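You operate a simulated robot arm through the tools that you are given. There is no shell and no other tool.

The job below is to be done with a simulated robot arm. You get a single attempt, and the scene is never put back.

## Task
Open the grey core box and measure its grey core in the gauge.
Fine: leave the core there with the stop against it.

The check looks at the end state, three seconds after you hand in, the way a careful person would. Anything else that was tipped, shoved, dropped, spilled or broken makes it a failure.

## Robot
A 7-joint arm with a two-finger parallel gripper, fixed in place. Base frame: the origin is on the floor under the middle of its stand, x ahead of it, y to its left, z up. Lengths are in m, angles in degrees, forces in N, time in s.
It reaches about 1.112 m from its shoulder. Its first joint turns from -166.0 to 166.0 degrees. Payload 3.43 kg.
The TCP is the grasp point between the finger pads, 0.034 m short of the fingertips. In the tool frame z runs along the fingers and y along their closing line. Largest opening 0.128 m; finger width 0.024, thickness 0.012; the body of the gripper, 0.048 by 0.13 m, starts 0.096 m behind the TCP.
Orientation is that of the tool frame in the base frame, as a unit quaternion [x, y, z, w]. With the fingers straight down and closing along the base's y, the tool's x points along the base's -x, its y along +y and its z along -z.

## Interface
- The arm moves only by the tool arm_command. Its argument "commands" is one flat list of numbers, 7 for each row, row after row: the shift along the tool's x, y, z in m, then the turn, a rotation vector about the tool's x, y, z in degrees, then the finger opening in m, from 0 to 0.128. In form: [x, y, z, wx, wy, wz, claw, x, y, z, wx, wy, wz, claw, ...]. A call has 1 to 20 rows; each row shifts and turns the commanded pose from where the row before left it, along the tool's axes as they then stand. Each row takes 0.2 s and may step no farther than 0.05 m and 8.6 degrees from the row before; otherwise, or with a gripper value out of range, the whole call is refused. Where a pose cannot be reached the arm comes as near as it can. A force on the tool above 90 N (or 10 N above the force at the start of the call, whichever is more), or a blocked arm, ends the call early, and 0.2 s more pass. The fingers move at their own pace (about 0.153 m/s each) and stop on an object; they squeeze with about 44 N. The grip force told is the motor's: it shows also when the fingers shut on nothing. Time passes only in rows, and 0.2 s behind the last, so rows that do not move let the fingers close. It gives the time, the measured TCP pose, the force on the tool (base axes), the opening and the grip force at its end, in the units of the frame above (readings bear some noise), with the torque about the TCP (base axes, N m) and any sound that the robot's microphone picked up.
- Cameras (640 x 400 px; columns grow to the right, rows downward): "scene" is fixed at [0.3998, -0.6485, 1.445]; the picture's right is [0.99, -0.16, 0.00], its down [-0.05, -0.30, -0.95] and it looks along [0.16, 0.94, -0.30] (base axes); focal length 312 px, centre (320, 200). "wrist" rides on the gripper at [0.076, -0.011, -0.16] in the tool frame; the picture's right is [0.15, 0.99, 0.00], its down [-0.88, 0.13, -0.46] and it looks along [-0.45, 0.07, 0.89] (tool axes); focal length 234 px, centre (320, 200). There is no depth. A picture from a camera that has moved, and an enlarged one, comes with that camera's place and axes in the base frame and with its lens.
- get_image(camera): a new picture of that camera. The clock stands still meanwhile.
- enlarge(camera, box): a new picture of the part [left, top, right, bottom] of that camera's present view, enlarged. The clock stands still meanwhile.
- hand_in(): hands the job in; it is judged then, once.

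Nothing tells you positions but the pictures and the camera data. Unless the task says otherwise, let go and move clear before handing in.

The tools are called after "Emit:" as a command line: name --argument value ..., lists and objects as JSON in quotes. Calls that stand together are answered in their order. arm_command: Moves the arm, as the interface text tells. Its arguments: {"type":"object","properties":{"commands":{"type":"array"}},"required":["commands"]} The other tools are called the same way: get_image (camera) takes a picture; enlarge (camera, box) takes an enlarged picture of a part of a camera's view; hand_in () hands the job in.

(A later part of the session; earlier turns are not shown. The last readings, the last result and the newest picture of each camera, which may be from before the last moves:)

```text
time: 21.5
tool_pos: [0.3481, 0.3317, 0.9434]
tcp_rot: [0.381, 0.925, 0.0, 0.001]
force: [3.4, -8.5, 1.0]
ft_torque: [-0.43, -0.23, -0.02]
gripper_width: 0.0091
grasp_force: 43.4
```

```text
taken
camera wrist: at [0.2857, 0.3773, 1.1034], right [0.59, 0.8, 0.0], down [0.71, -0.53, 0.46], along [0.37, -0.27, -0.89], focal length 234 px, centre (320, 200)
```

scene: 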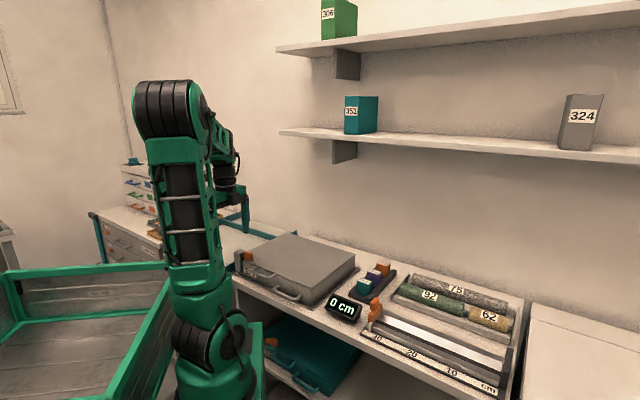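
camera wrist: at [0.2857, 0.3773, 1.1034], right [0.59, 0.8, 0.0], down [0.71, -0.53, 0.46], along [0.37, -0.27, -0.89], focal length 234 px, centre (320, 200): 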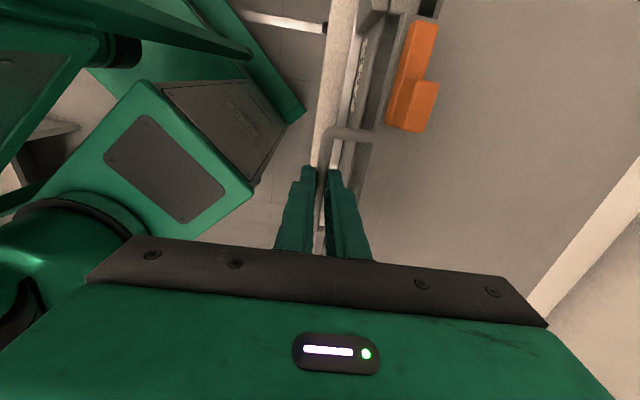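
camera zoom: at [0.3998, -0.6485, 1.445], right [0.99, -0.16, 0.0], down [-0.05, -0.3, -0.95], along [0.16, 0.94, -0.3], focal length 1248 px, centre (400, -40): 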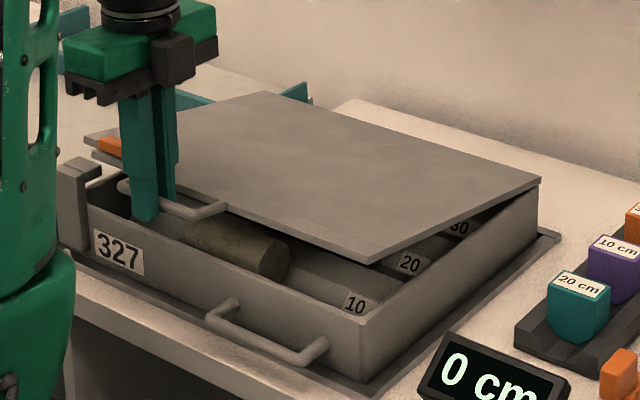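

The lid is hinged at the back and lifts with almost no load; inside are channels labelled 10, 20, 30 with cores. I test at this small angle whether the lid stays by itself by opening the fingers slightly.

Emit:
arm_command --commands '[0, 0, 0, 0, 0, 0, 0.014, 0, 0, 0, 0, 0, 0, 0.02, 0, 0, 0, 0, 0, 0, 0.02]'

Emit:
enlarge --camera "scene" --box '[220, 210, 380, 310]'

```text
time: 22.3
tool_pos: [0.3485, 0.3323, 0.9429]
tcp_rot: [0.381, 0.924, 0.001, 0.002]
force: [0.2, -0.2, -0.2]
ft_torque: [0.0, 0.03, 0.02]
gripper_width: 0.02
grasp_force: 0.0
```

```text
4.00 times, centred on (300, 260) of scene
camera zoom: at [0.3998, -0.6485, 1.445], right [0.99, -0.16, 0.0], down [-0.05, -0.3, -0.95], along [0.16, 0.94, -0.3], focal length 1248 px, centre (400, -40)
```

zoom: 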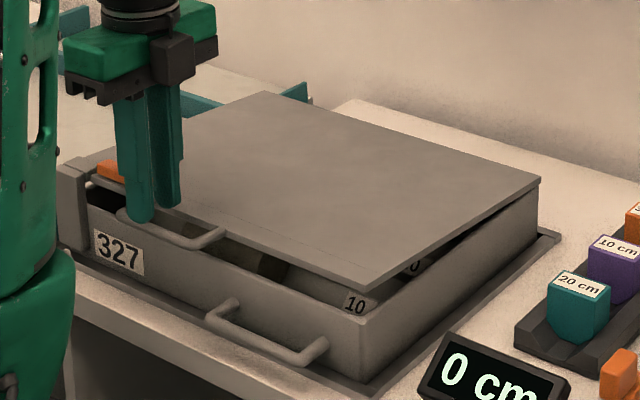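

The lid sank a bit; I check whether it keeps sinking or has settled.

Emit:
arm_command --commands '[0, 0, 0, 0, 0, 0, 0.02]'

Emit:
enlarge --camera "scene" --box '[220, 210, 380, 310]'

```text
time: 22.7
tool_pos: [0.3487, 0.3308, 0.9444]
tcp_rot: [0.382, 0.924, 0.002, 0.0]
force: [0.1, 0.7, -0.1]
ft_torque: [-0.01, 0.0, 0.0]
gripper_width: 0.0201
grasp_force: 0.1
```

```text
4.00 times, centred on (300, 260) of scene
camera zoom: at [0.3998, -0.6485, 1.445], right [0.99, -0.16, 0.0], down [-0.05, -0.3, -0.95], along [0.16, 0.94, -0.3], focal length 1248 px, centre (400, -40)
```

zoom: 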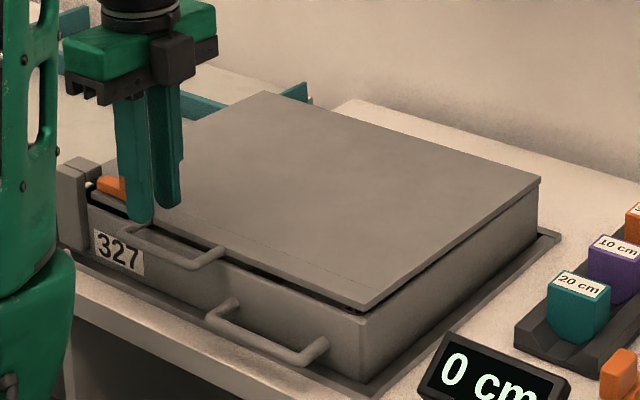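

The lid sinks slowly (damped, roughly 8°/s near closed), so it must be brought past vertical. I regrasp the handle and lift along the hinge arc, tilting the gripper back as it rises so the hand stays clear of the shelf.

Emit:
arm_command --commands '[0, -0.004, 0, 0, 0, 0, 0.027, 0, 0, 0.02, 0, 0, 0, 0.027, 0, 0, 0.02, 0, 0, 0, 0.027, 0, 0, 0.014, 0, 0, 0, 0.027, 0, 0, 0, 0, 0, 0, 0.004, 0, 0, 0, 0, 0, 0, 0.004]'

Emit:
enlarge --camera "scene" --box '[220, 210, 380, 310]'

Emit:
enlarge --camera "wrist" --box '[240, 80, 420, 260]'

```text
time: 24.1
tool_pos: [0.345, 0.3285, 0.8893]
tcp_rot: [0.381, 0.924, 0.002, 0.001]
force: [-9.0, -8.3, -0.7]
ft_torque: [-0.12, 0.2, -0.05]
gripper_width: 0.0111
grasp_force: 6.0
```

```text
4.00 times, centred on (300, 260) of scene
camera zoom: at [0.3998, -0.6485, 1.445], right [0.99, -0.16, 0.0], down [-0.05, -0.3, -0.95], along [0.16, 0.94, -0.3], focal length 1248 px, centre (400, -40)
```

zoom: 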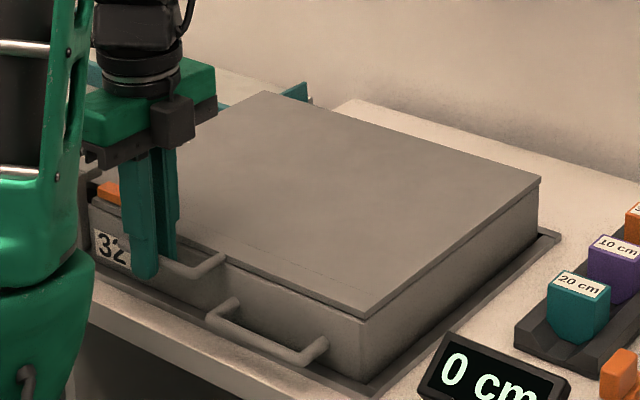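

```text
2.22 times, centred on (330, 170) of wrist
camera zoom: at [0.2828, 0.3745, 1.0495], right [0.59, 0.8, 0.0], down [0.72, -0.53, 0.46], along [0.37, -0.27, -0.89], focal length 520 px, centre (298, 267)
```

zoom: 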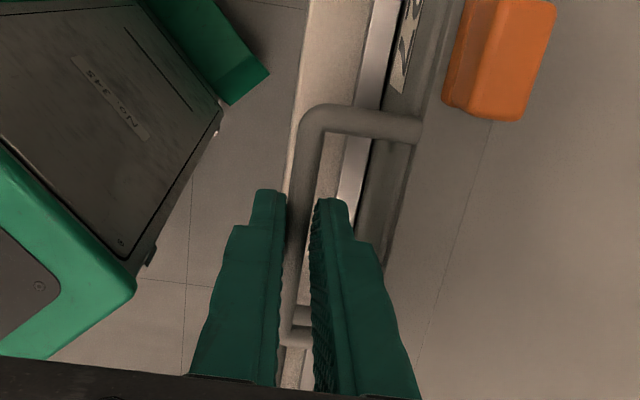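

The bar is being gripped again with the lid closed. I now lift along the arc to about 22°.

Emit:
arm_command --commands '[0, 0, 0, 0, 0, 0, 0.004, 0, 0, -0.02099, 0, 0, 0, 0.004, 0, 0.00206, -0.02091, 0, 0, 0, 0.004, 0, 0.00342, -0.02072, 0, 0, 0, 0.004, 0, 0.00477, -0.02046, 0, 0, 0, 0.004, 0, 0.0061, -0.0201, 0, 0, 0, 0.004, 0, 0.00739, -0.01966, 0, 0, 0, 0.004]'

Emit:
enlarge --camera "scene" --box '[220, 190, 380, 310]'

```text
time: 25.7
tool_pos: [0.3635, 0.3435, 1.0125]
tcp_rot: [0.382, 0.924, 0.002, 0.002]
force: [4.2, -4.3, -0.8]
ft_torque: [-0.17, -0.12, 0.24]
gripper_width: 0.0091
grasp_force: 43.4
```

```text
3.33 times, centred on (300, 250) of scene
camera zoom: at [0.3998, -0.6485, 1.445], right [0.99, -0.16, 0.0], down [-0.05, -0.3, -0.95], along [0.16, 0.94, -0.3], focal length 1040 px, centre (387, 33)
```

zoom: 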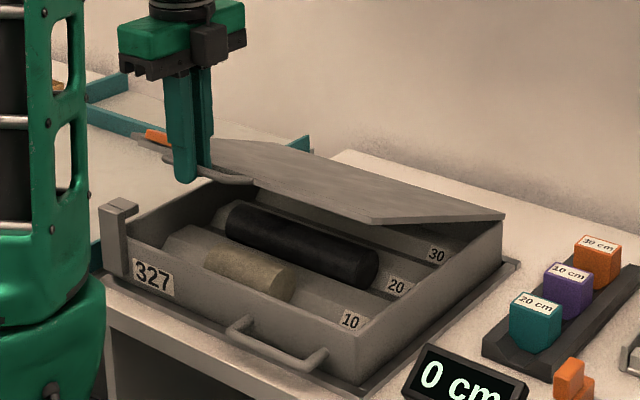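

Forces stay small and the pose matches my hinge estimate. Inside I see a short yellowish core (slot 10), a black one (slot 20) and something in slot 30. I continue the arc to about 41° while tilting.

Emit:
arm_command --commands '[0, 0.00752, -0.01911, -3, 0, 0, 0.004, 0, 0.0097, -0.01794, -3, 0, 0, 0.004, 0, 0.01176, -0.01655, -3, 0, 0, 0.004, 0, 0.0136, -0.01491, -3, 0, 0, 0.004, 0, 0.01526, -0.01308, -3, 0, 0, 0.004]'

Emit:
enlarge --camera "scene" --box '[200, 110, 400, 310]'

```text
time: 26.9
tool_pos: [0.3966, 0.3793, 1.102]
tcp_rot: [0.378, 0.916, 0.123, 0.05]
force: [-0.1, -3.3, 0.1]
ft_torque: [0.18, 0.38, 0.06]
gripper_width: 0.0091
grasp_force: 43.3
```

```text
2.00 times, centred on (300, 210) of scene
camera zoom: at [0.3998, -0.6485, 1.445], right [0.99, -0.16, 0.0], down [-0.05, -0.3, -0.95], along [0.16, 0.94, -0.3], focal length 624 px, centre (360, 180)
```

zoom: 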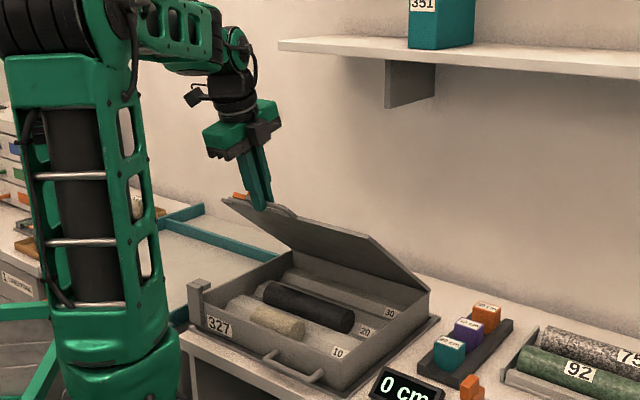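

The lid is at about 41°, forces low, everything follows. I continue to about 60°.

Emit:
arm_command --commands '[0, 0.01668, -0.01106, -3, 0, 0, 0.004, 0, 0.01787, -0.0089, -3, 0, 0, 0.004, 0, 0.01878, -0.00659, -3, 0, 0, 0.004, 0, 0.01941, -0.0042, -3, 0, 0, 0.004, 0, 0.01979, -0.00176, -3, 0, 0, 0.004]'

Emit:
enlarge --camera "scene" --box '[200, 110, 400, 310]'

```text
time: 28.1
tool_pos: [0.4504, 0.432, 1.1627]
tcp_rot: [0.368, 0.893, 0.241, 0.099]
force: [4.8, 0.1, -0.9]
ft_torque: [-0.13, 0.09, -0.01]
gripper_width: 0.0091
grasp_force: 43.1
```

```text
2.00 times, centred on (300, 210) of scene
camera zoom: at [0.3998, -0.6485, 1.445], right [0.99, -0.16, 0.0], down [-0.05, -0.3, -0.95], along [0.16, 0.94, -0.3], focal length 624 px, centre (360, 180)
```

zoom: 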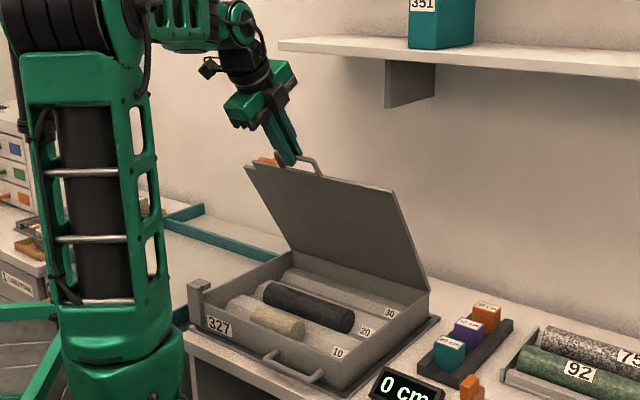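

About 60° now with low forces. I continue to roughly 71°, watching the shelf clearance.

Emit:
arm_command --commands '[0, 0.01984, 0.00072, -3, 0, 0, 0.004, 0, 0.01963, 0.00318, -3, 0, 0, 0.004, 0, 0.01909, 0.00561, -3, 0, 0, 0.004]'

Emit:
enlarge --camera "scene" --box '[200, 110, 400, 310]'

Emit:
get_image --camera "wrist"

```text
time: 28.9
tool_pos: [0.4855, 0.4691, 1.1869]
tcp_rot: [0.36, 0.87, 0.311, 0.128]
force: [1.8, -1.9, 0.6]
ft_torque: [0.01, 0.2, 0.03]
gripper_width: 0.009
grasp_force: 42.5
```

```text
2.00 times, centred on (300, 210) of scene
camera zoom: at [0.3998, -0.6485, 1.445], right [0.99, -0.16, 0.0], down [-0.05, -0.3, -0.95], along [0.16, 0.94, -0.3], focal length 624 px, centre (360, 180)
```

zoom: 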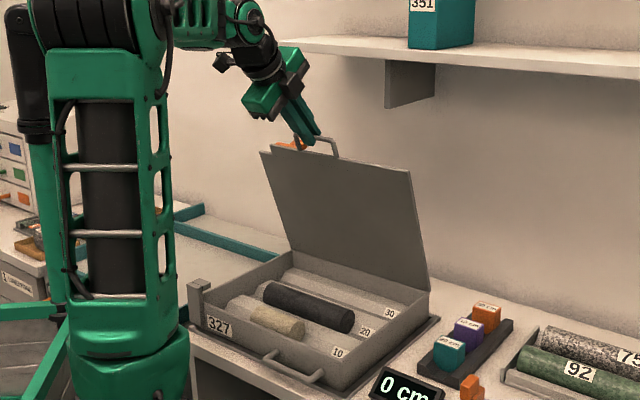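

```text
taken
camera wrist: at [0.3545, 0.4459, 1.3053], right [0.44, 0.65, 0.63], down [0.49, -0.75, 0.44], along [0.75, 0.12, -0.65], focal length 234 px, centre (320, 200)
```

wrist: 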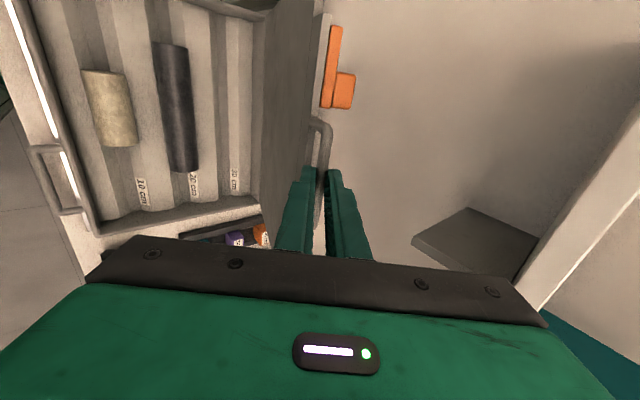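

The box holds a pale yellowish core (10 cm slot) and a dark grey core (20 cm slot); the 30 cm slot is empty. I bring the lid further up to about 82°.

Emit:
arm_command --commands '[0, 0.01793, 0.00797, -4, 0, 0, 0.004, 0, 0.01668, 0.01052, -4, 0, 0, 0.004, 0, 0.01509, 0.01288, -4, 0, 0, 0.004]'

Emit:
enlarge --camera "scene" --box '[200, 90, 400, 290]'

Emit:
get_image --camera "wrist"

```text
time: 29.7
tool_pos: [0.5283, 0.5107, 1.1993]
tcp_rot: [0.344, 0.833, 0.4, 0.165]
force: [-0.4, -1.5, 0.3]
ft_torque: [0.1, 0.39, 0.44]
gripper_width: 0.0091
grasp_force: 43.0
```

```text
2.00 times, centred on (300, 190) of scene
camera zoom: at [0.3998, -0.6485, 1.445], right [0.99, -0.16, 0.0], down [-0.05, -0.3, -0.95], along [0.16, 0.94, -0.3], focal length 624 px, centre (360, 220)
```

zoom: 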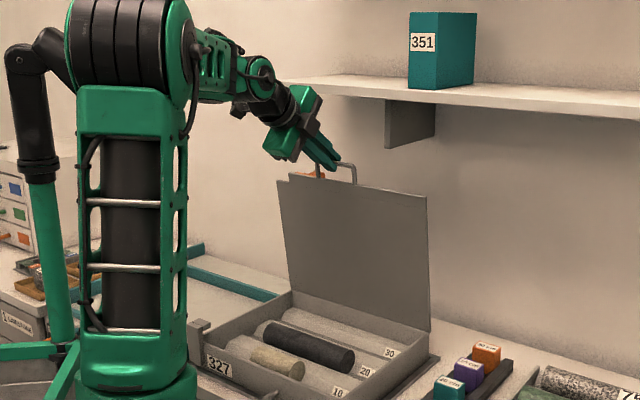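

```text
taken
camera wrist: at [0.3815, 0.473, 1.2917], right [0.33, 0.54, 0.77], down [0.43, -0.82, 0.39], along [0.84, 0.2, -0.51], focal length 234 px, centre (320, 200)
```

wrist: 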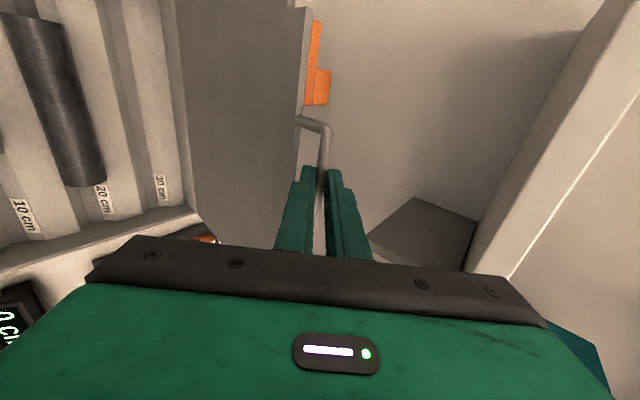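

The lid is near 82° and still light. Before going on I check the whole scene, including the post left of the robot.

Emit:
get_image --camera "scene"

```text
taken
```

scene: 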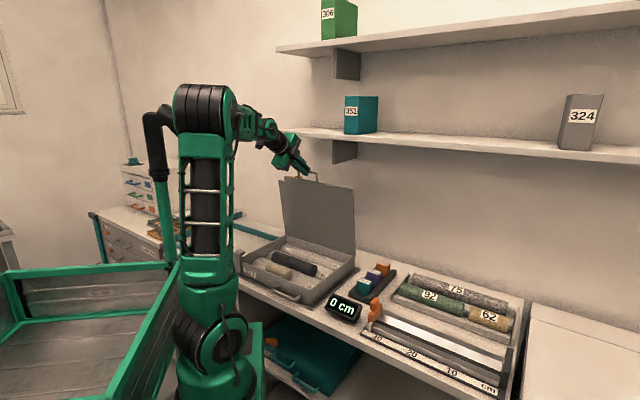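

The mast at the left is fixed and clear. I carry the lid past vertical.

Emit:
arm_command --commands '[0, 0.01323, 0.015, -4, 0, 0, 0.004, 0, 0.01107, 0.01685, -4, 0, 0, 0.004]'

Emit:
enlarge --camera "scene" --box '[200, 90, 400, 290]'

Emit:
get_image --camera "wrist"

```text
time: 30.3
tool_pos: [0.5578, 0.5412, 1.2005]
tcp_rot: [0.332, 0.804, 0.456, 0.189]
force: [4.9, -4.9, -0.3]
ft_torque: [0.13, 0.43, 0.75]
gripper_width: 0.0092
grasp_force: 42.6
```

```text
2.00 times, centred on (300, 190) of scene
camera zoom: at [0.3998, -0.6485, 1.445], right [0.99, -0.16, 0.0], down [-0.05, -0.3, -0.95], along [0.16, 0.94, -0.3], focal length 624 px, centre (360, 220)
```

zoom: 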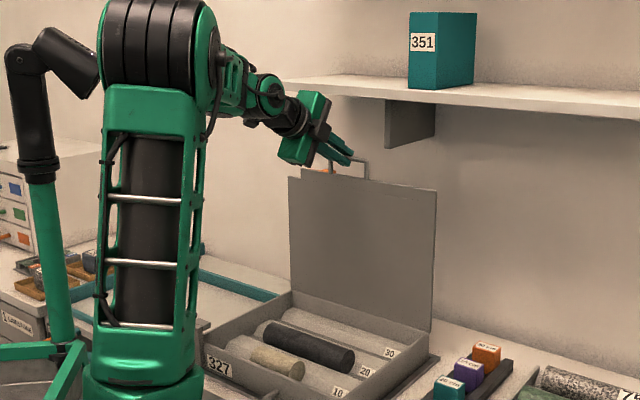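

```text
taken
camera wrist: at [0.4026, 0.4948, 1.2724], right [0.25, 0.46, 0.85], down [0.39, -0.85, 0.35], along [0.88, 0.25, -0.4], focal length 234 px, centre (320, 200)
```

wrist: 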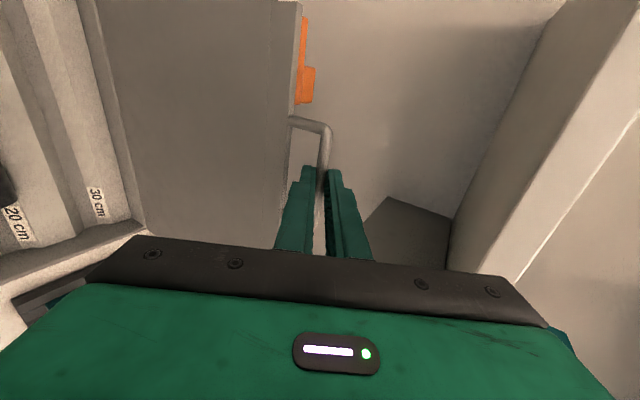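

The lid stands about vertical. I go a few degrees further so it will rest open.

Emit:
arm_command --commands '[0, 0.00869, 0.01841, -4, 0, 0, 0.004, 0, 0.00651, 0.0196, -3, 0, 0, 0.004]'

Emit:
enlarge --camera "scene" --box '[200, 90, 400, 290]'

Emit:
get_image --camera "wrist"

```text
time: 30.9
tool_pos: [0.5849, 0.5709, 1.1966]
tcp_rot: [0.319, 0.774, 0.505, 0.209]
force: [-1.5, -2.9, -2.3]
ft_torque: [-0.38, 0.39, 0.09]
gripper_width: 0.0092
grasp_force: 43.1
```

```text
2.00 times, centred on (300, 190) of scene
camera zoom: at [0.3998, -0.6485, 1.445], right [0.99, -0.16, 0.0], down [-0.05, -0.3, -0.95], along [0.16, 0.94, -0.3], focal length 624 px, centre (360, 220)
```

zoom: 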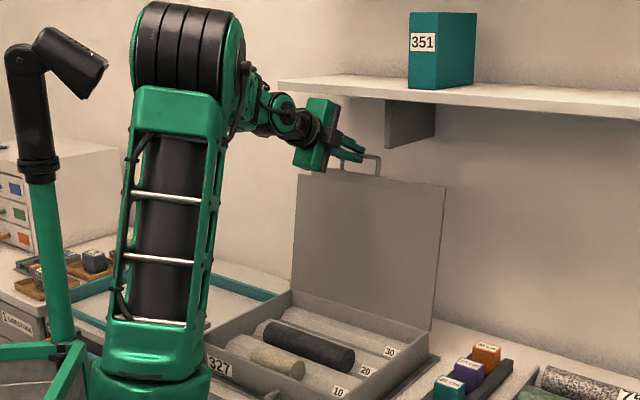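

```text
taken
camera wrist: at [0.4254, 0.5185, 1.2502], right [0.18, 0.39, 0.91], down [0.37, -0.88, 0.3], along [0.91, 0.28, -0.3], focal length 234 px, centre (320, 200)
```

wrist: 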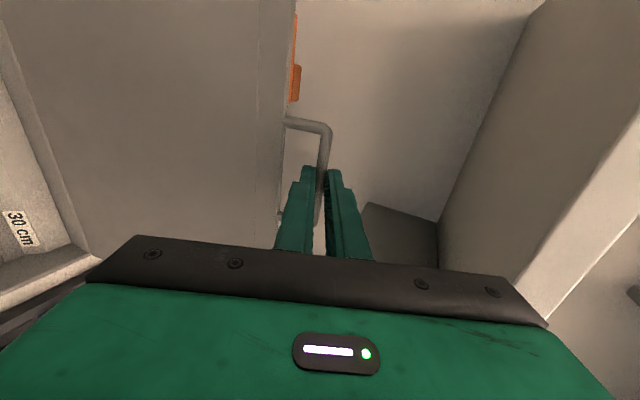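

The lid is now about 97°, past vertical. I loosen the grip slightly to see whether it stays open.

Emit:
arm_command --commands '[0, 0, 0, 0, 0, 0, 0.02, 0, 0, 0, 0, 0, 0, 0.02, 0, 0, 0, 0, 0, 0, 0.02]'

Emit:
enlarge --camera "scene" --box '[240, 90, 400, 290]'

Emit:
enlarge --camera "wrist" --box '[220, 60, 440, 270]'

```text
time: 31.7
tool_pos: [0.5865, 0.5706, 1.1963]
tcp_rot: [0.319, 0.774, 0.505, 0.209]
force: [0.4, 0.7, 0.8]
ft_torque: [0.0, 0.0, 0.0]
gripper_width: 0.0203
grasp_force: 0.1
```

```text
2.00 times, centred on (320, 190) of scene
camera zoom: at [0.3998, -0.6485, 1.445], right [0.99, -0.16, 0.0], down [-0.05, -0.3, -0.95], along [0.16, 0.94, -0.3], focal length 624 px, centre (320, 220)
```

zoom: 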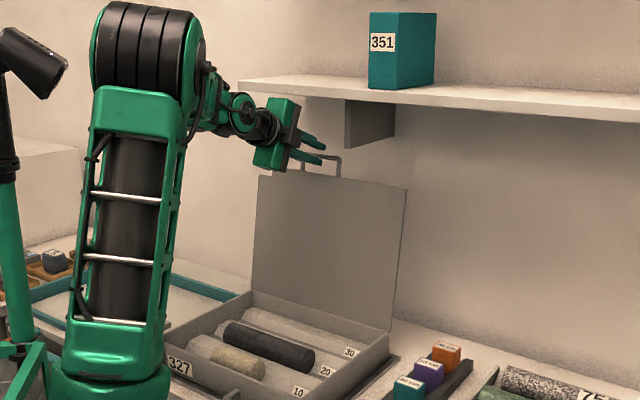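

```text
1.90 times, centred on (330, 165) of wrist
camera zoom: at [0.4257, 0.5183, 1.251], right [0.18, 0.39, 0.91], down [0.37, -0.88, 0.3], along [0.91, 0.28, -0.3], focal length 446 px, centre (301, 267)
```

zoom: 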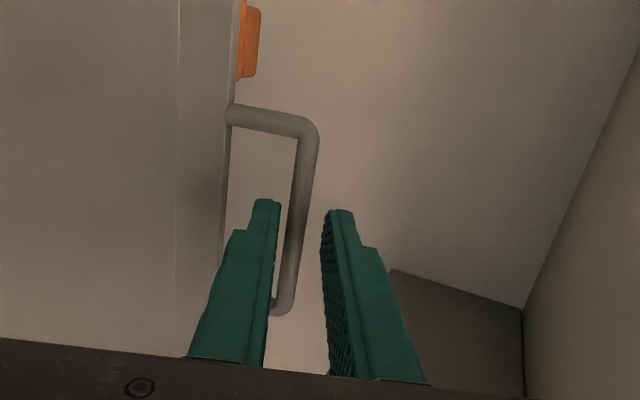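

The lid keeps leaning back by itself. I back the fingers off the handle, away from the shelf.

Emit:
arm_command --commands '[0, -0.002, -0.03, 0, 0, 0, 0.022, 0, -0.01, -0.03, 0, 0, 0, 0.022, 0, -0.015, -0.035, 0, 0, 0, 0.022, 0, -0.015, -0.035, 0, 0, 0, 0.022]'

Emit:
get_image --camera "scene"

Emit:
get_image --camera "wrist"

```text
time: 32.7
tool_pos: [0.4944, 0.4755, 1.2094]
tcp_rot: [0.32, 0.774, 0.505, 0.208]
force: [0.7, 0.4, 0.0]
ft_torque: [0.02, 0.01, 0.03]
gripper_width: 0.0222
grasp_force: 0.0
```

```text
taken
```

scene: 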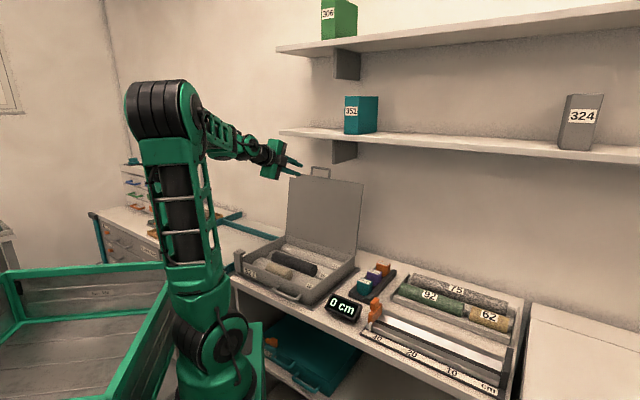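

```text
taken
camera wrist: at [0.3328, 0.4227, 1.2636], right [0.18, 0.39, 0.91], down [0.37, -0.88, 0.3], along [0.91, 0.28, -0.3], focal length 234 px, centre (320, 200)
```

wrist: 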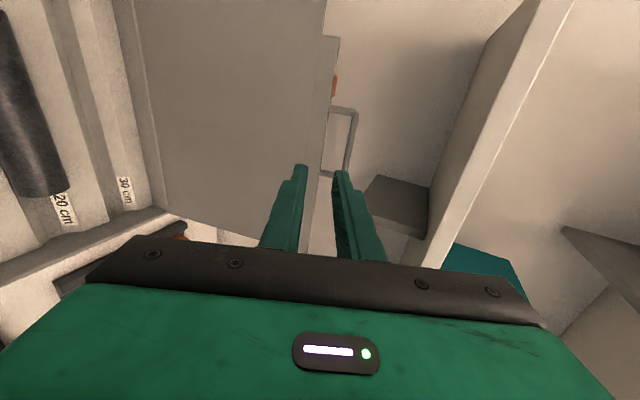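

The lid is open and free. Now I look closely at the cores in the box and at the gauge.

Emit:
enlarge --camera "scene" --box '[230, 225, 370, 310]'

Emit:
enlarge --camera "scene" --box '[355, 290, 525, 400]'

Emit:
enlarge --camera "scene" --box '[325, 255, 425, 330]'

```text
4.57 times, centred on (300, 268) of scene
camera zoom: at [0.3998, -0.6485, 1.445], right [0.99, -0.16, 0.0], down [-0.05, -0.3, -0.95], along [0.16, 0.94, -0.3], focal length 1426 px, centre (411, -109)
```

zoom: 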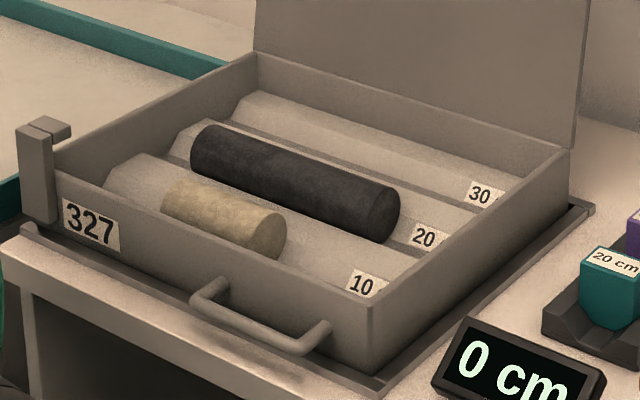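

```text
3.64 times, centred on (440, 345) of scene
camera zoom: at [0.3998, -0.6485, 1.445], right [0.99, -0.16, 0.0], down [-0.05, -0.3, -0.95], along [0.16, 0.94, -0.3], focal length 1135 px, centre (-116, -327)
```

zoom: 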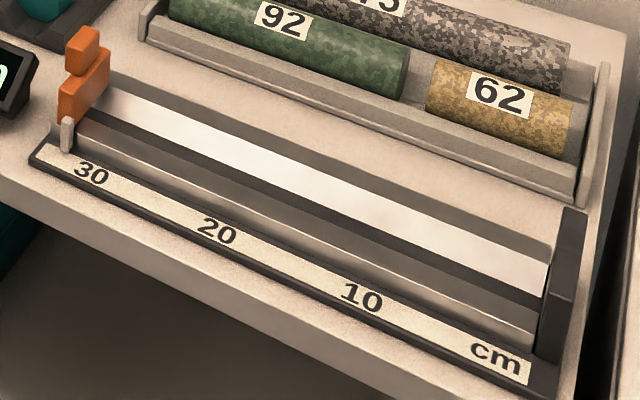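

```text
5.33 times, centred on (375, 292) of scene
camera zoom: at [0.3998, -0.6485, 1.445], right [0.99, -0.16, 0.0], down [-0.05, -0.3, -0.95], along [0.16, 0.94, -0.3], focal length 1664 px, centre (27, -293)
```

zoom: 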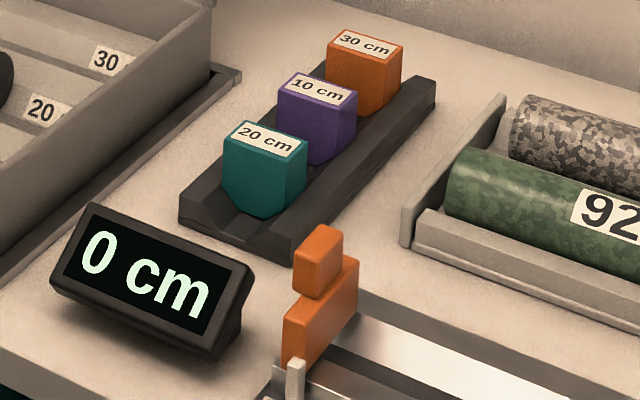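

Two cores: a tan one (slot 10) and a dark grey one (slot 20) — the dark grey one is the target. The gauge has a V-trough with its zero fence at the right end and the orange stop at the left. I bring the tool upright above the box for a clear view.

Emit:
arm_command --commands '[0, 0, -0.045, 0, 0, 0, 0.06, 0, 0, -0.045, 0, 0, 0, 0.1, 0, 0, -0.04, 0, 0, 0, 0.128, 0, 0, 0, 6, 0, 0, 0.128, 0, 0, 0, 6, 0, 0, 0.128, 0, 0, 0, 6, 0, 0, 0.128, 0, 0, 0, 6, 0, 0, 0.128, 0, 0, 0, 6, 0, 0, 0.128, 0, 0, 0, 6, 0, 0, 0.128, 0, 0, 0, 6, 0, 0, 0.128, 0, 0, 0, 6, 0, 0, 0.128, 0, 0, 0, 6, 0, 0, 0.128, 0, 0, 0, 6, 0, 0, 0.128, 0, 0, 0, 6, 0, 0, 0.128]'

Emit:
get_image --camera "wrist"

Emit:
get_image --camera "scene"

```text
time: 35.9
tool_pos: [0.12, 0.3971, 1.288]
tcp_rot: [0.096, 0.994, 0.043, 0.0]
force: [1.3, 0.8, -0.1]
ft_torque: [0.02, 0.14, 0.03]
gripper_width: 0.1278
grasp_force: 0.0
stopped in row 14: the arm was blocked; the commanded pose is now the measured one
```

```text
taken
camera wrist: at [0.0421, 0.3876, 1.448], right [0.04, 1.0, 0.09], down [0.89, -0.08, 0.46], along [0.46, 0.06, -0.89], focal length 234 px, centre (320, 200)
```

wrist: 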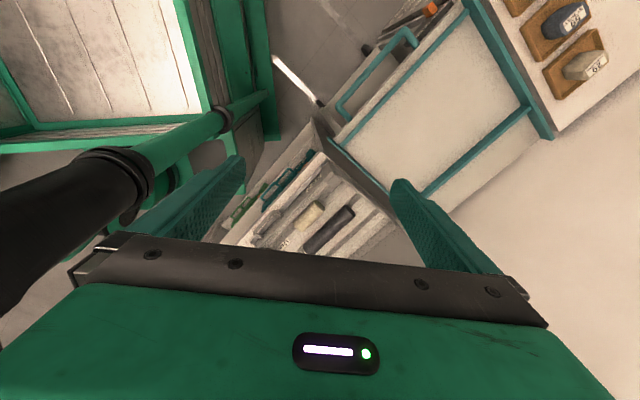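

```text
taken
```

scene: 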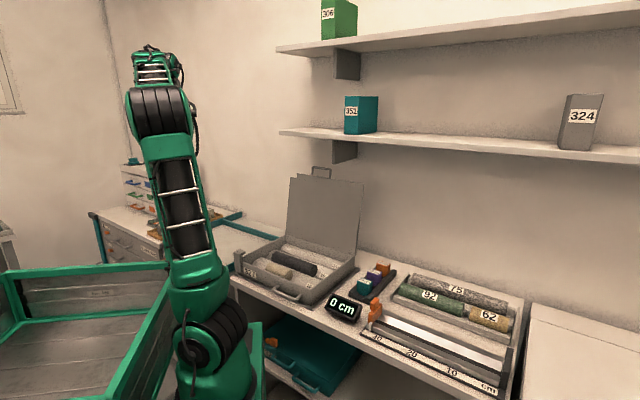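

The upright pose at that height could not be reached; the arm swung left to (0.12, 0.40) and stopped near the fixed mast. Nothing on the bench moved. I carefully move back towards +x, away from the mast.

Emit:
arm_command --commands '[-0.0196, 0.0038, 0, 0, 0, 0, 0.128, -0.0294, 0.0057, 0, 0, 0, 0, 0.128]'

Emit:
get_image --camera "scene"

Emit:
get_image --camera "wrist"

```text
time: 36.5
tool_pos: [0.1683, 0.3958, 1.2864]
tcp_rot: [0.095, 0.995, 0.04, 0.003]
force: [-0.6, 0.5, -0.1]
ft_torque: [0.02, -0.03, 0.02]
gripper_width: 0.1282
grasp_force: 0.0
```

```text
taken
```

scene: 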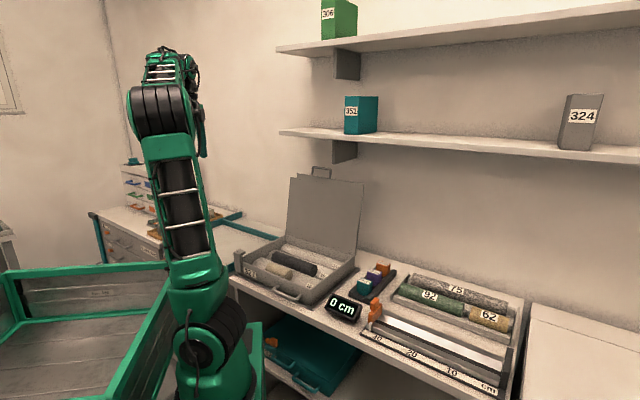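

```text
taken
camera wrist: at [0.0886, 0.3868, 1.4448], right [0.04, 1.0, 0.08], down [0.88, -0.07, 0.46], along [0.47, 0.05, -0.88], focal length 234 px, centre (320, 200)
```

wrist: 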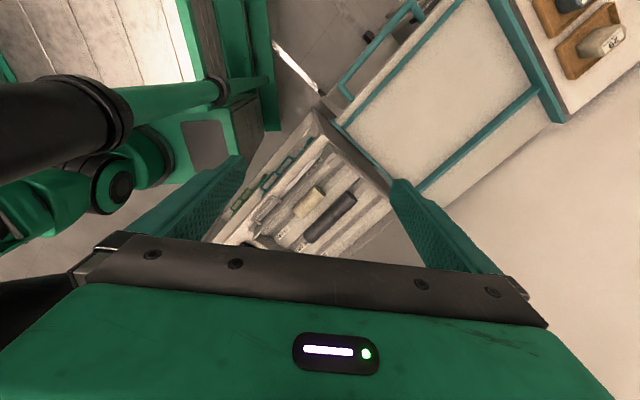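

Moving away works. I continue in +x and then go lower.

Emit:
arm_command --commands '[-0.0294, 0.0057, 0, 0, 0, 0, 0.128, -0.0294, 0.0057, 0, 0, 0, 0, 0.128, -0.0294, 0.0057, 0, 0, 0, 0, 0.128, -0.0294, 0.0057, 0, 0, 0, 0, 0.128, -0.0294, 0.0037, 0.02, 0, 0, 0, 0.128, -0.0294, 0.0037, 0.02, 0, 0, 0, 0.128]'

Emit:
get_image --camera "scene"

Emit:
get_image --camera "wrist"

```text
time: 37.9
tool_pos: [0.3551, 0.3988, 1.2522]
tcp_rot: [0.098, 0.995, 0.035, 0.003]
force: [4.9, -2.3, 0.8]
ft_torque: [0.29, 0.71, 0.07]
gripper_width: 0.1278
grasp_force: 0.1
out of reach, approached as far as the arm can: row 6
```

```text
taken
```

scene: 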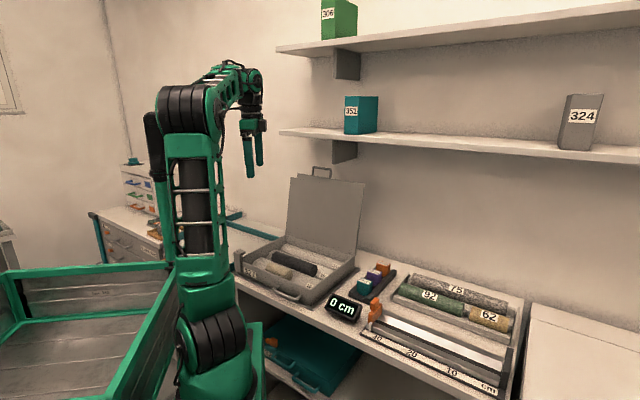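

```text
taken
camera wrist: at [0.2754, 0.3931, 1.4099], right [0.05, 1.0, 0.07], down [0.88, -0.07, 0.46], along [0.47, 0.04, -0.88], focal length 234 px, centre (320, 200)
```

wrist: 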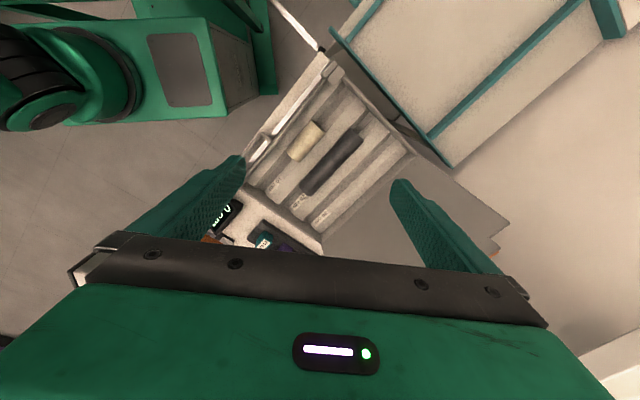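

I'm back over the box with a clear top view: the dark grey core lies around (0.467, 0.450), along the box's long side, about 17–18 cm long. I lower the tool and turn it to −45° yaw.

Emit:
arm_command --commands '[0, 0, 0.03, 0, 0, 0, 0.128, 0, 0, 0.04, 0, 0, 0, 0.128, 0, 0, 0.04, 0, 0, 0, 0.128, 0, 0, 0.04, 0, 0, 0, 0.128]'

Emit:
get_image --camera "scene"

```text
time: 38.9
tool_pos: [0.3508, 0.4081, 1.0979]
tcp_rot: [0.095, 0.995, 0.041, 0.001]
force: [-0.3, -0.5, 0.1]
ft_torque: [0.03, 0.03, 0.02]
gripper_width: 0.128
grasp_force: 0.1
```

```text
taken
```

scene: 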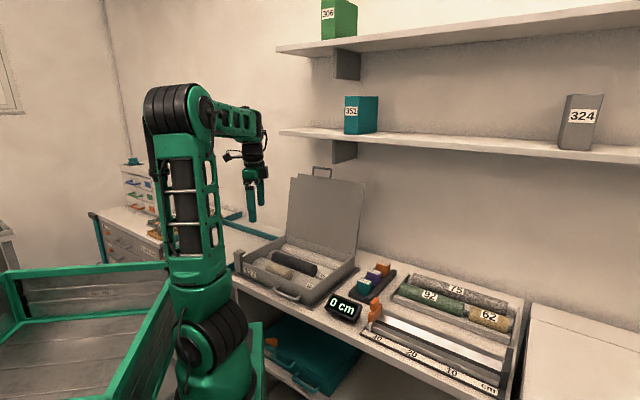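

Good at z 1.10. Now the turn to −45° yaw.

Emit:
arm_command --commands '[0, 0, 0, 0.772, -0.245, 6.71, 0.128, 0, 0, 0, 0.772, -0.245, 6.71, 0.128, 0, 0, 0, 0.772, -0.245, 6.71, 0.128, 0, 0, 0, 0.772, -0.245, 6.71, 0.128, 0, 0, 0, 0.772, -0.245, 6.71, 0.128]'

Emit:
get_image --camera "wrist"

```text
time: 40.1
tool_pos: [0.3514, 0.4089, 1.0993]
tcp_rot: [0.38, 0.925, 0.006, -0.004]
force: [-0.8, 0.3, -0.2]
ft_torque: [0.01, -0.02, 0.06]
gripper_width: 0.1282
grasp_force: 0.0
```

```text
taken
camera wrist: at [0.2885, 0.453, 1.2607], right [0.59, 0.81, 0.01], down [0.72, -0.53, 0.45], along [0.37, -0.26, -0.89], focal length 234 px, centre (320, 200)
```

wrist: 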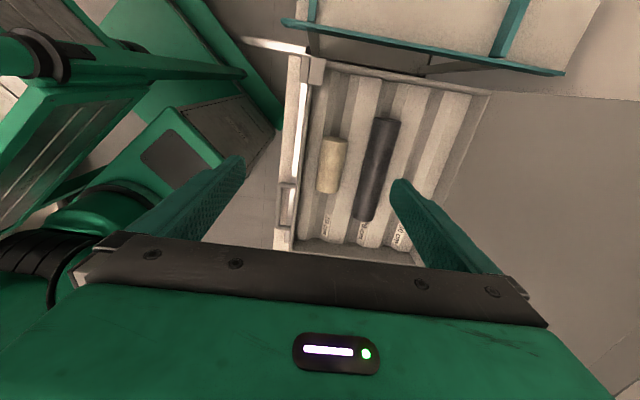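

A clear view of both cores. I enlarge it for accurate positions.

Emit:
enlarge --camera "wrist" --box '[270, 50, 500, 270]'

```text
1.82 times, centred on (385, 160) of wrist
camera zoom: at [0.2885, 0.453, 1.2607], right [0.59, 0.81, 0.01], down [0.72, -0.53, 0.45], along [0.37, -0.26, -0.89], focal length 426 px, centre (202, 273)
```

zoom: 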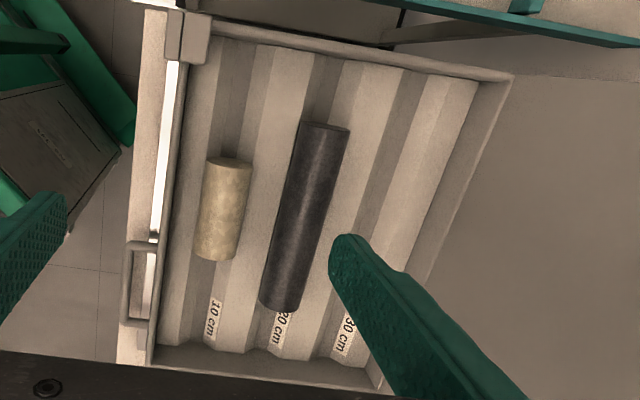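

Dark core: axis height ≈ 0.839, centre ≈ (0.471, 0.451), diameter ≈ 47 mm. I move above it at z ≈ 1.0 with the fingers partly closed.

Emit:
arm_command --commands '[0, 0, 0.03, 0.46, -0.69, 0.33, 0.1, 0, 0, 0.035, 0, 0, 0, 0.075, 0, 0, 0.035, 0, 0, 0, 0.075, -0.018, 0.038, 0, 0, 0, 0, 0.075, -0.018, 0.038, 0, 0, 0, 0, 0.075, -0.018, 0.038, 0, 0, 0, 0, 0.075]'

Emit:
get_image --camera "wrist"

Emit:
enlarge --camera "wrist" --box '[220, 50, 440, 270]'

Emit:
get_image --camera "scene"

```text
time: 41.5
tool_pos: [0.4705, 0.4526, 1.0081]
tcp_rot: [0.382, 0.924, 0.002, 0.0]
force: [-0.1, 0.2, -0.2]
ft_torque: [0.01, -0.06, 0.01]
gripper_width: 0.0749
grasp_force: 0.2
```

```text
taken
camera wrist: at [0.4079, 0.4977, 1.1679], right [0.59, 0.8, 0.0], down [0.72, -0.53, 0.45], along [0.37, -0.27, -0.89], focal length 234 px, centre (320, 200)
```

wrist: 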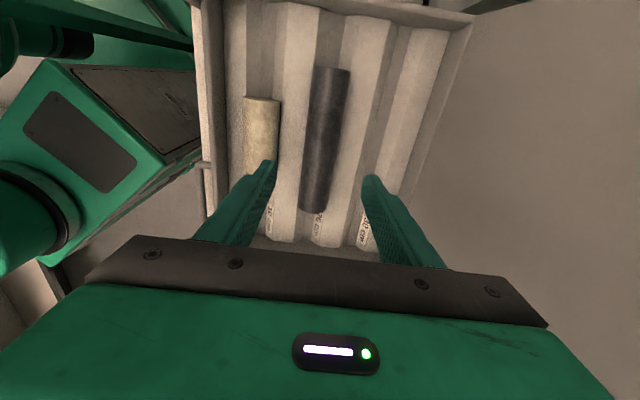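

```text
1.82 times, centred on (330, 160) of wrist
camera zoom: at [0.4079, 0.4977, 1.1679], right [0.59, 0.8, 0.0], down [0.72, -0.53, 0.45], along [0.37, -0.27, -0.89], focal length 426 px, centre (302, 273)
```

zoom: 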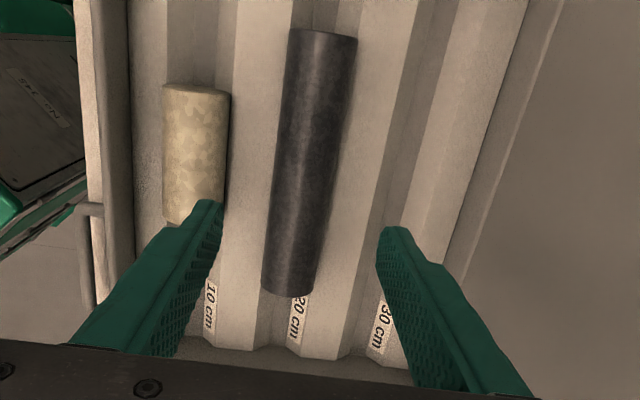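

```text
taken
```

scene: 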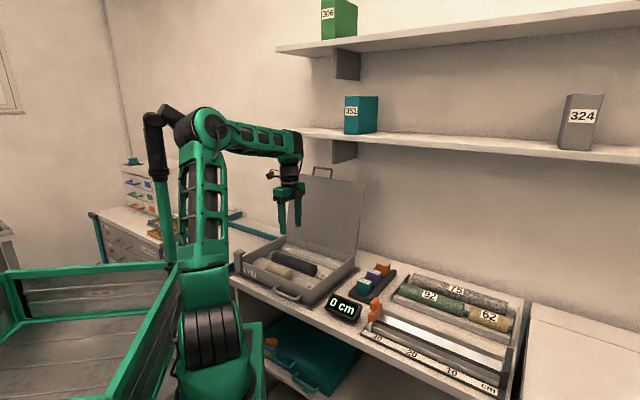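

The grasp point lies over the core axis within 2–3 mm. I descend with a 66 mm opening, which leaves space to the tan core.

Emit:
arm_command --commands '[0, 0.0025, 0.02, 0, 0, 0, 0.066, 0, 0, 0.03, 0, 0, 0, 0.066, 0, 0, 0.03, 0, 0, 0, 0.066, 0, 0, 0.02, 0, 0, 0, 0.066, 0, 0, 0.015, 0, 0, 0, 0.066, 0, 0, 0.01, 0, 0, 0, 0.066]'

Emit:
enlarge --camera "wrist" --box '[220, 50, 440, 270]'

Emit:
enlarge --camera "scene" --box '[230, 210, 370, 310]'

```text
time: 42.9
tool_pos: [0.481, 0.4482, 0.8748]
tcp_rot: [0.391, 0.921, -0.001, 0.0]
force: [0.4, -0.2, 0.1]
ft_torque: [0.0, 0.01, -0.01]
gripper_width: 0.0658
grasp_force: 0.0
```

```text
1.82 times, centred on (330, 160) of wrist
camera zoom: at [0.4199, 0.4974, 1.0339], right [0.61, 0.79, 0.0], down [0.71, -0.54, 0.46], along [0.36, -0.28, -0.89], focal length 426 px, centre (302, 273)
```

zoom: 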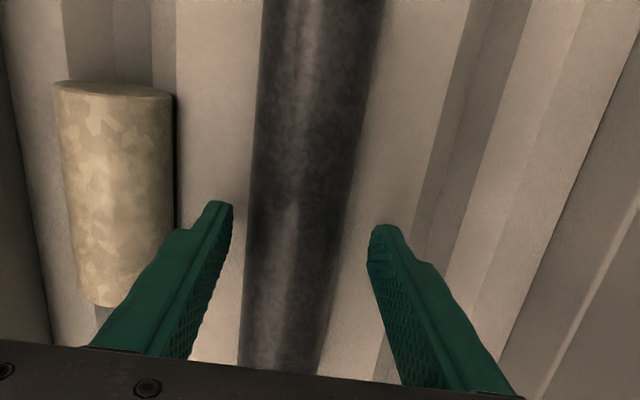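

```text
4.00 times, centred on (300, 260) of scene
camera zoom: at [0.3998, -0.6485, 1.445], right [0.99, -0.16, 0.0], down [-0.05, -0.3, -0.95], along [0.16, 0.94, -0.3], focal length 1248 px, centre (400, -40)
```

zoom: 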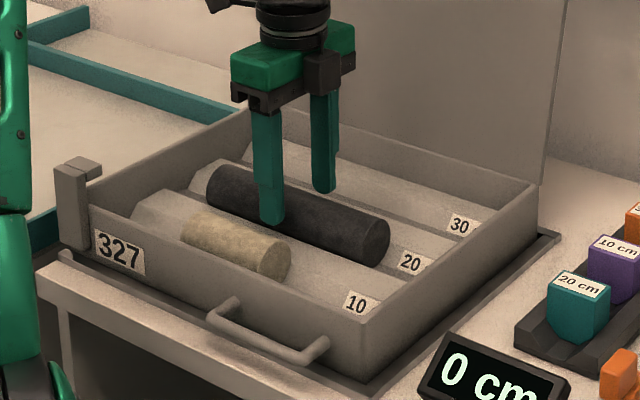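

The fingers straddle the core without contact. I go 15 mm deeper and then close.

Emit:
arm_command --commands '[0, 0, 0.006, 0, 0, 0, 0.066, 0, 0, 0.005, 0, 0, 0, 0.066, 0, 0, 0.004, 0, 0, 0, 0.066]'

```text
time: 43.7
tool_pos: [0.4718, 0.4543, 0.8596]
tcp_rot: [0.38, 0.925, 0.0, 0.001]
force: [-0.7, 0.9, -0.2]
ft_torque: [-0.01, -0.01, -0.02]
gripper_width: 0.0659
grasp_force: 0.1
```

In place at z 0.860 with no contact force. I close on the core.

Emit:
arm_command --commands '[0, 0, 0, 0, 0, 0, 0.05, 0, 0, 0, 0, 0, 0, 0.03, 0, 0, 0, 0, 0, 0, 0.03, 0, 0, 0, 0, 0, 0, 0.03]'

Emit:
enlarge --camera "wrist" --box '[220, 50, 440, 270]'

Emit:
enlarge --camera "scene" --box '[230, 210, 370, 310]'

```text
time: 44.7
tool_pos: [0.472, 0.4535, 0.8593]
tcp_rot: [0.38, 0.925, 0.0, 0.001]
force: [-6.8, -2.8, -0.7]
ft_torque: [-0.21, 0.13, -0.42]
gripper_width: 0.0472
grasp_force: 44.3
```

```text
1.82 times, centred on (330, 160) of wrist
camera zoom: at [0.4094, 0.501, 1.0196], right [0.59, 0.81, 0.0], down [0.72, -0.53, 0.46], along [0.37, -0.27, -0.89], focal length 426 px, centre (302, 273)
```

zoom: 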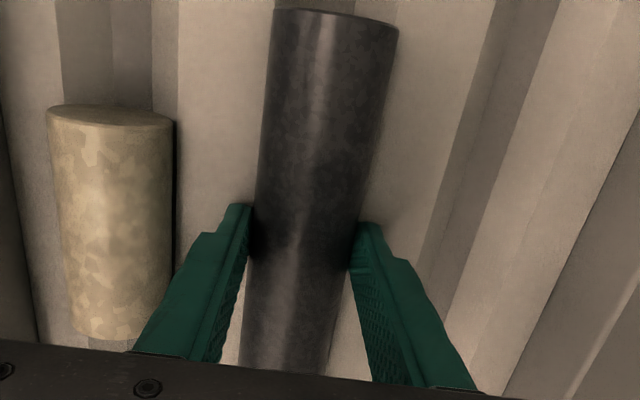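

```text
4.00 times, centred on (300, 260) of scene
camera zoom: at [0.3998, -0.6485, 1.445], right [0.99, -0.16, 0.0], down [-0.05, -0.3, -0.95], along [0.16, 0.94, -0.3], focal length 1248 px, centre (400, -40)
```

zoom: 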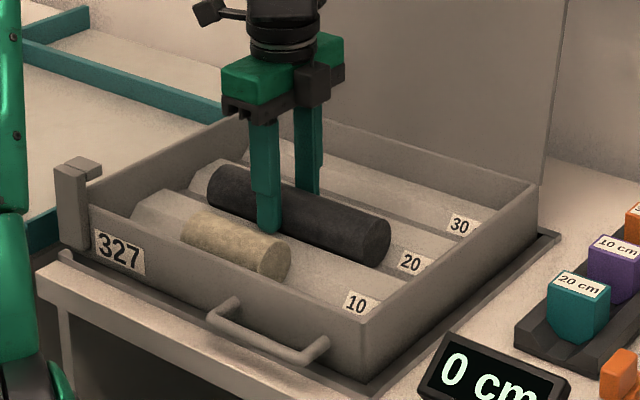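

The core is gripped (47.2 mm diameter). I lift it straight up out of the box.

Emit:
arm_command --commands '[0, 0, -0.01, 0, 0, 0, 0.03, 0, 0, -0.02, 0, 0, 0, 0.03, 0, 0, -0.03, 0, 0, 0, 0.03, 0, 0, -0.03, 0, 0, 0, 0.03, 0, 0, -0.03, 0, 0, 0, 0.03, 0, 0, -0.03, 0, 0, 0, 0.03]'

Emit:
get_image --camera "scene"

Emit:
get_image --camera "wrist"

```text
time: 46.1
tool_pos: [0.4877, 0.4402, 0.9259]
tcp_rot: [0.404, 0.909, -0.076, 0.062]
force: [-1.1, 0.2, 0.4]
ft_torque: [0.03, -0.04, 0.02]
gripper_width: 0.0301
grasp_force: 0.1
stopped in row 6: the arm was blocked; the commanded pose is now the measured one
```

```text
taken
```

scene: 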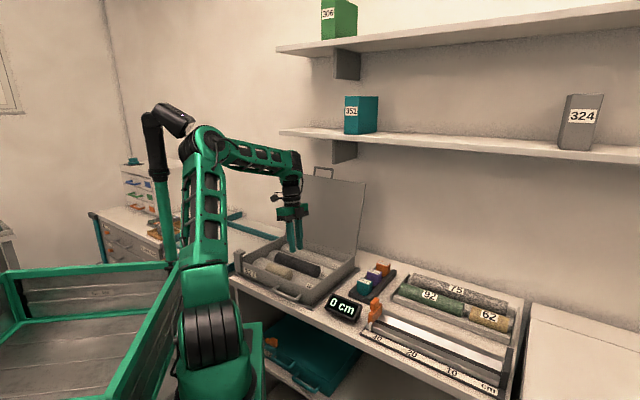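

```text
taken
camera wrist: at [0.4195, 0.5193, 1.0718], right [0.64, 0.76, -0.11], down [0.66, -0.47, 0.59], along [0.39, -0.45, -0.8], focal length 234 px, centre (320, 200)
```

wrist: 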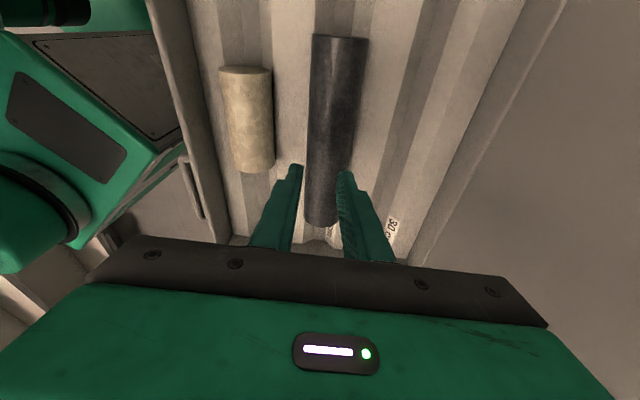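

The lift stopped as blocked: the hand tilted and the core slipped out of the fingers, back into its slot. The core looks undisturbed. I look closely at what the arm is touching (elbow near the mast?).

Emit:
enlarge --camera "scene" --box '[130, 90, 330, 215]'

Emit:
enlarge --camera "scene" --box '[230, 150, 390, 310]'

Emit:
enlarge --camera "scene" --box '[100, 200, 300, 400]'

```text
3.20 times, centred on (230, 152) of scene
camera zoom: at [0.3998, -0.6485, 1.445], right [0.99, -0.16, 0.0], down [-0.05, -0.3, -0.95], along [0.16, 0.94, -0.3], focal length 998 px, centre (608, 352)
```

zoom: 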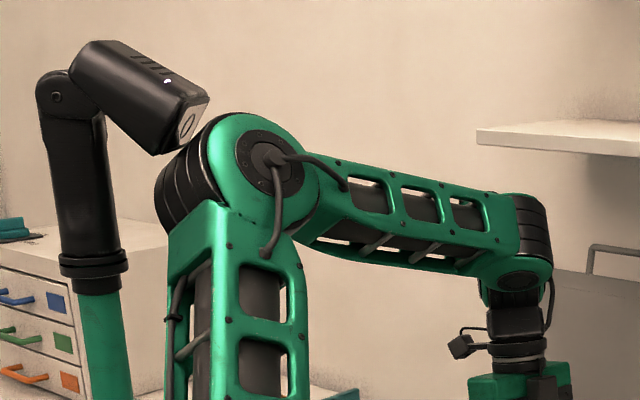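

```text
2.50 times, centred on (310, 230) of scene
camera zoom: at [0.3998, -0.6485, 1.445], right [0.99, -0.16, 0.0], down [-0.05, -0.3, -0.95], along [0.16, 0.94, -0.3], focal length 780 px, centre (345, 125)
```

zoom: 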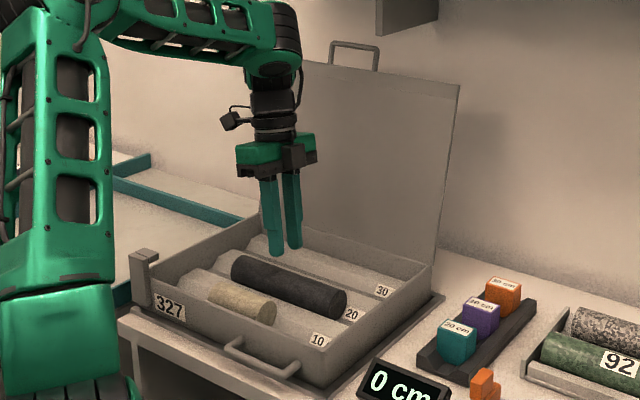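

```text
2.00 times, centred on (200, 300) of scene
camera zoom: at [0.3998, -0.6485, 1.445], right [0.99, -0.16, 0.0], down [-0.05, -0.3, -0.95], along [0.16, 0.94, -0.3], focal length 624 px, centre (560, 0)
```

zoom: 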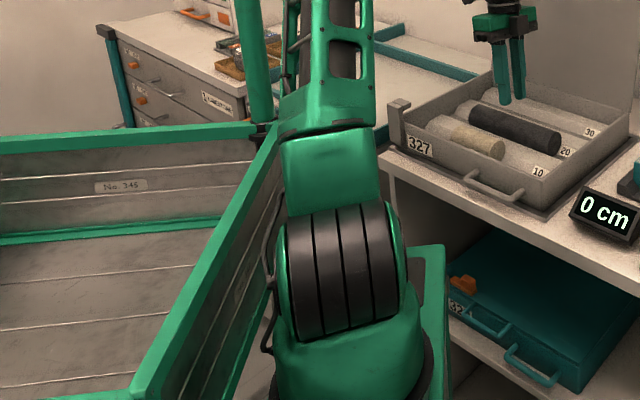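

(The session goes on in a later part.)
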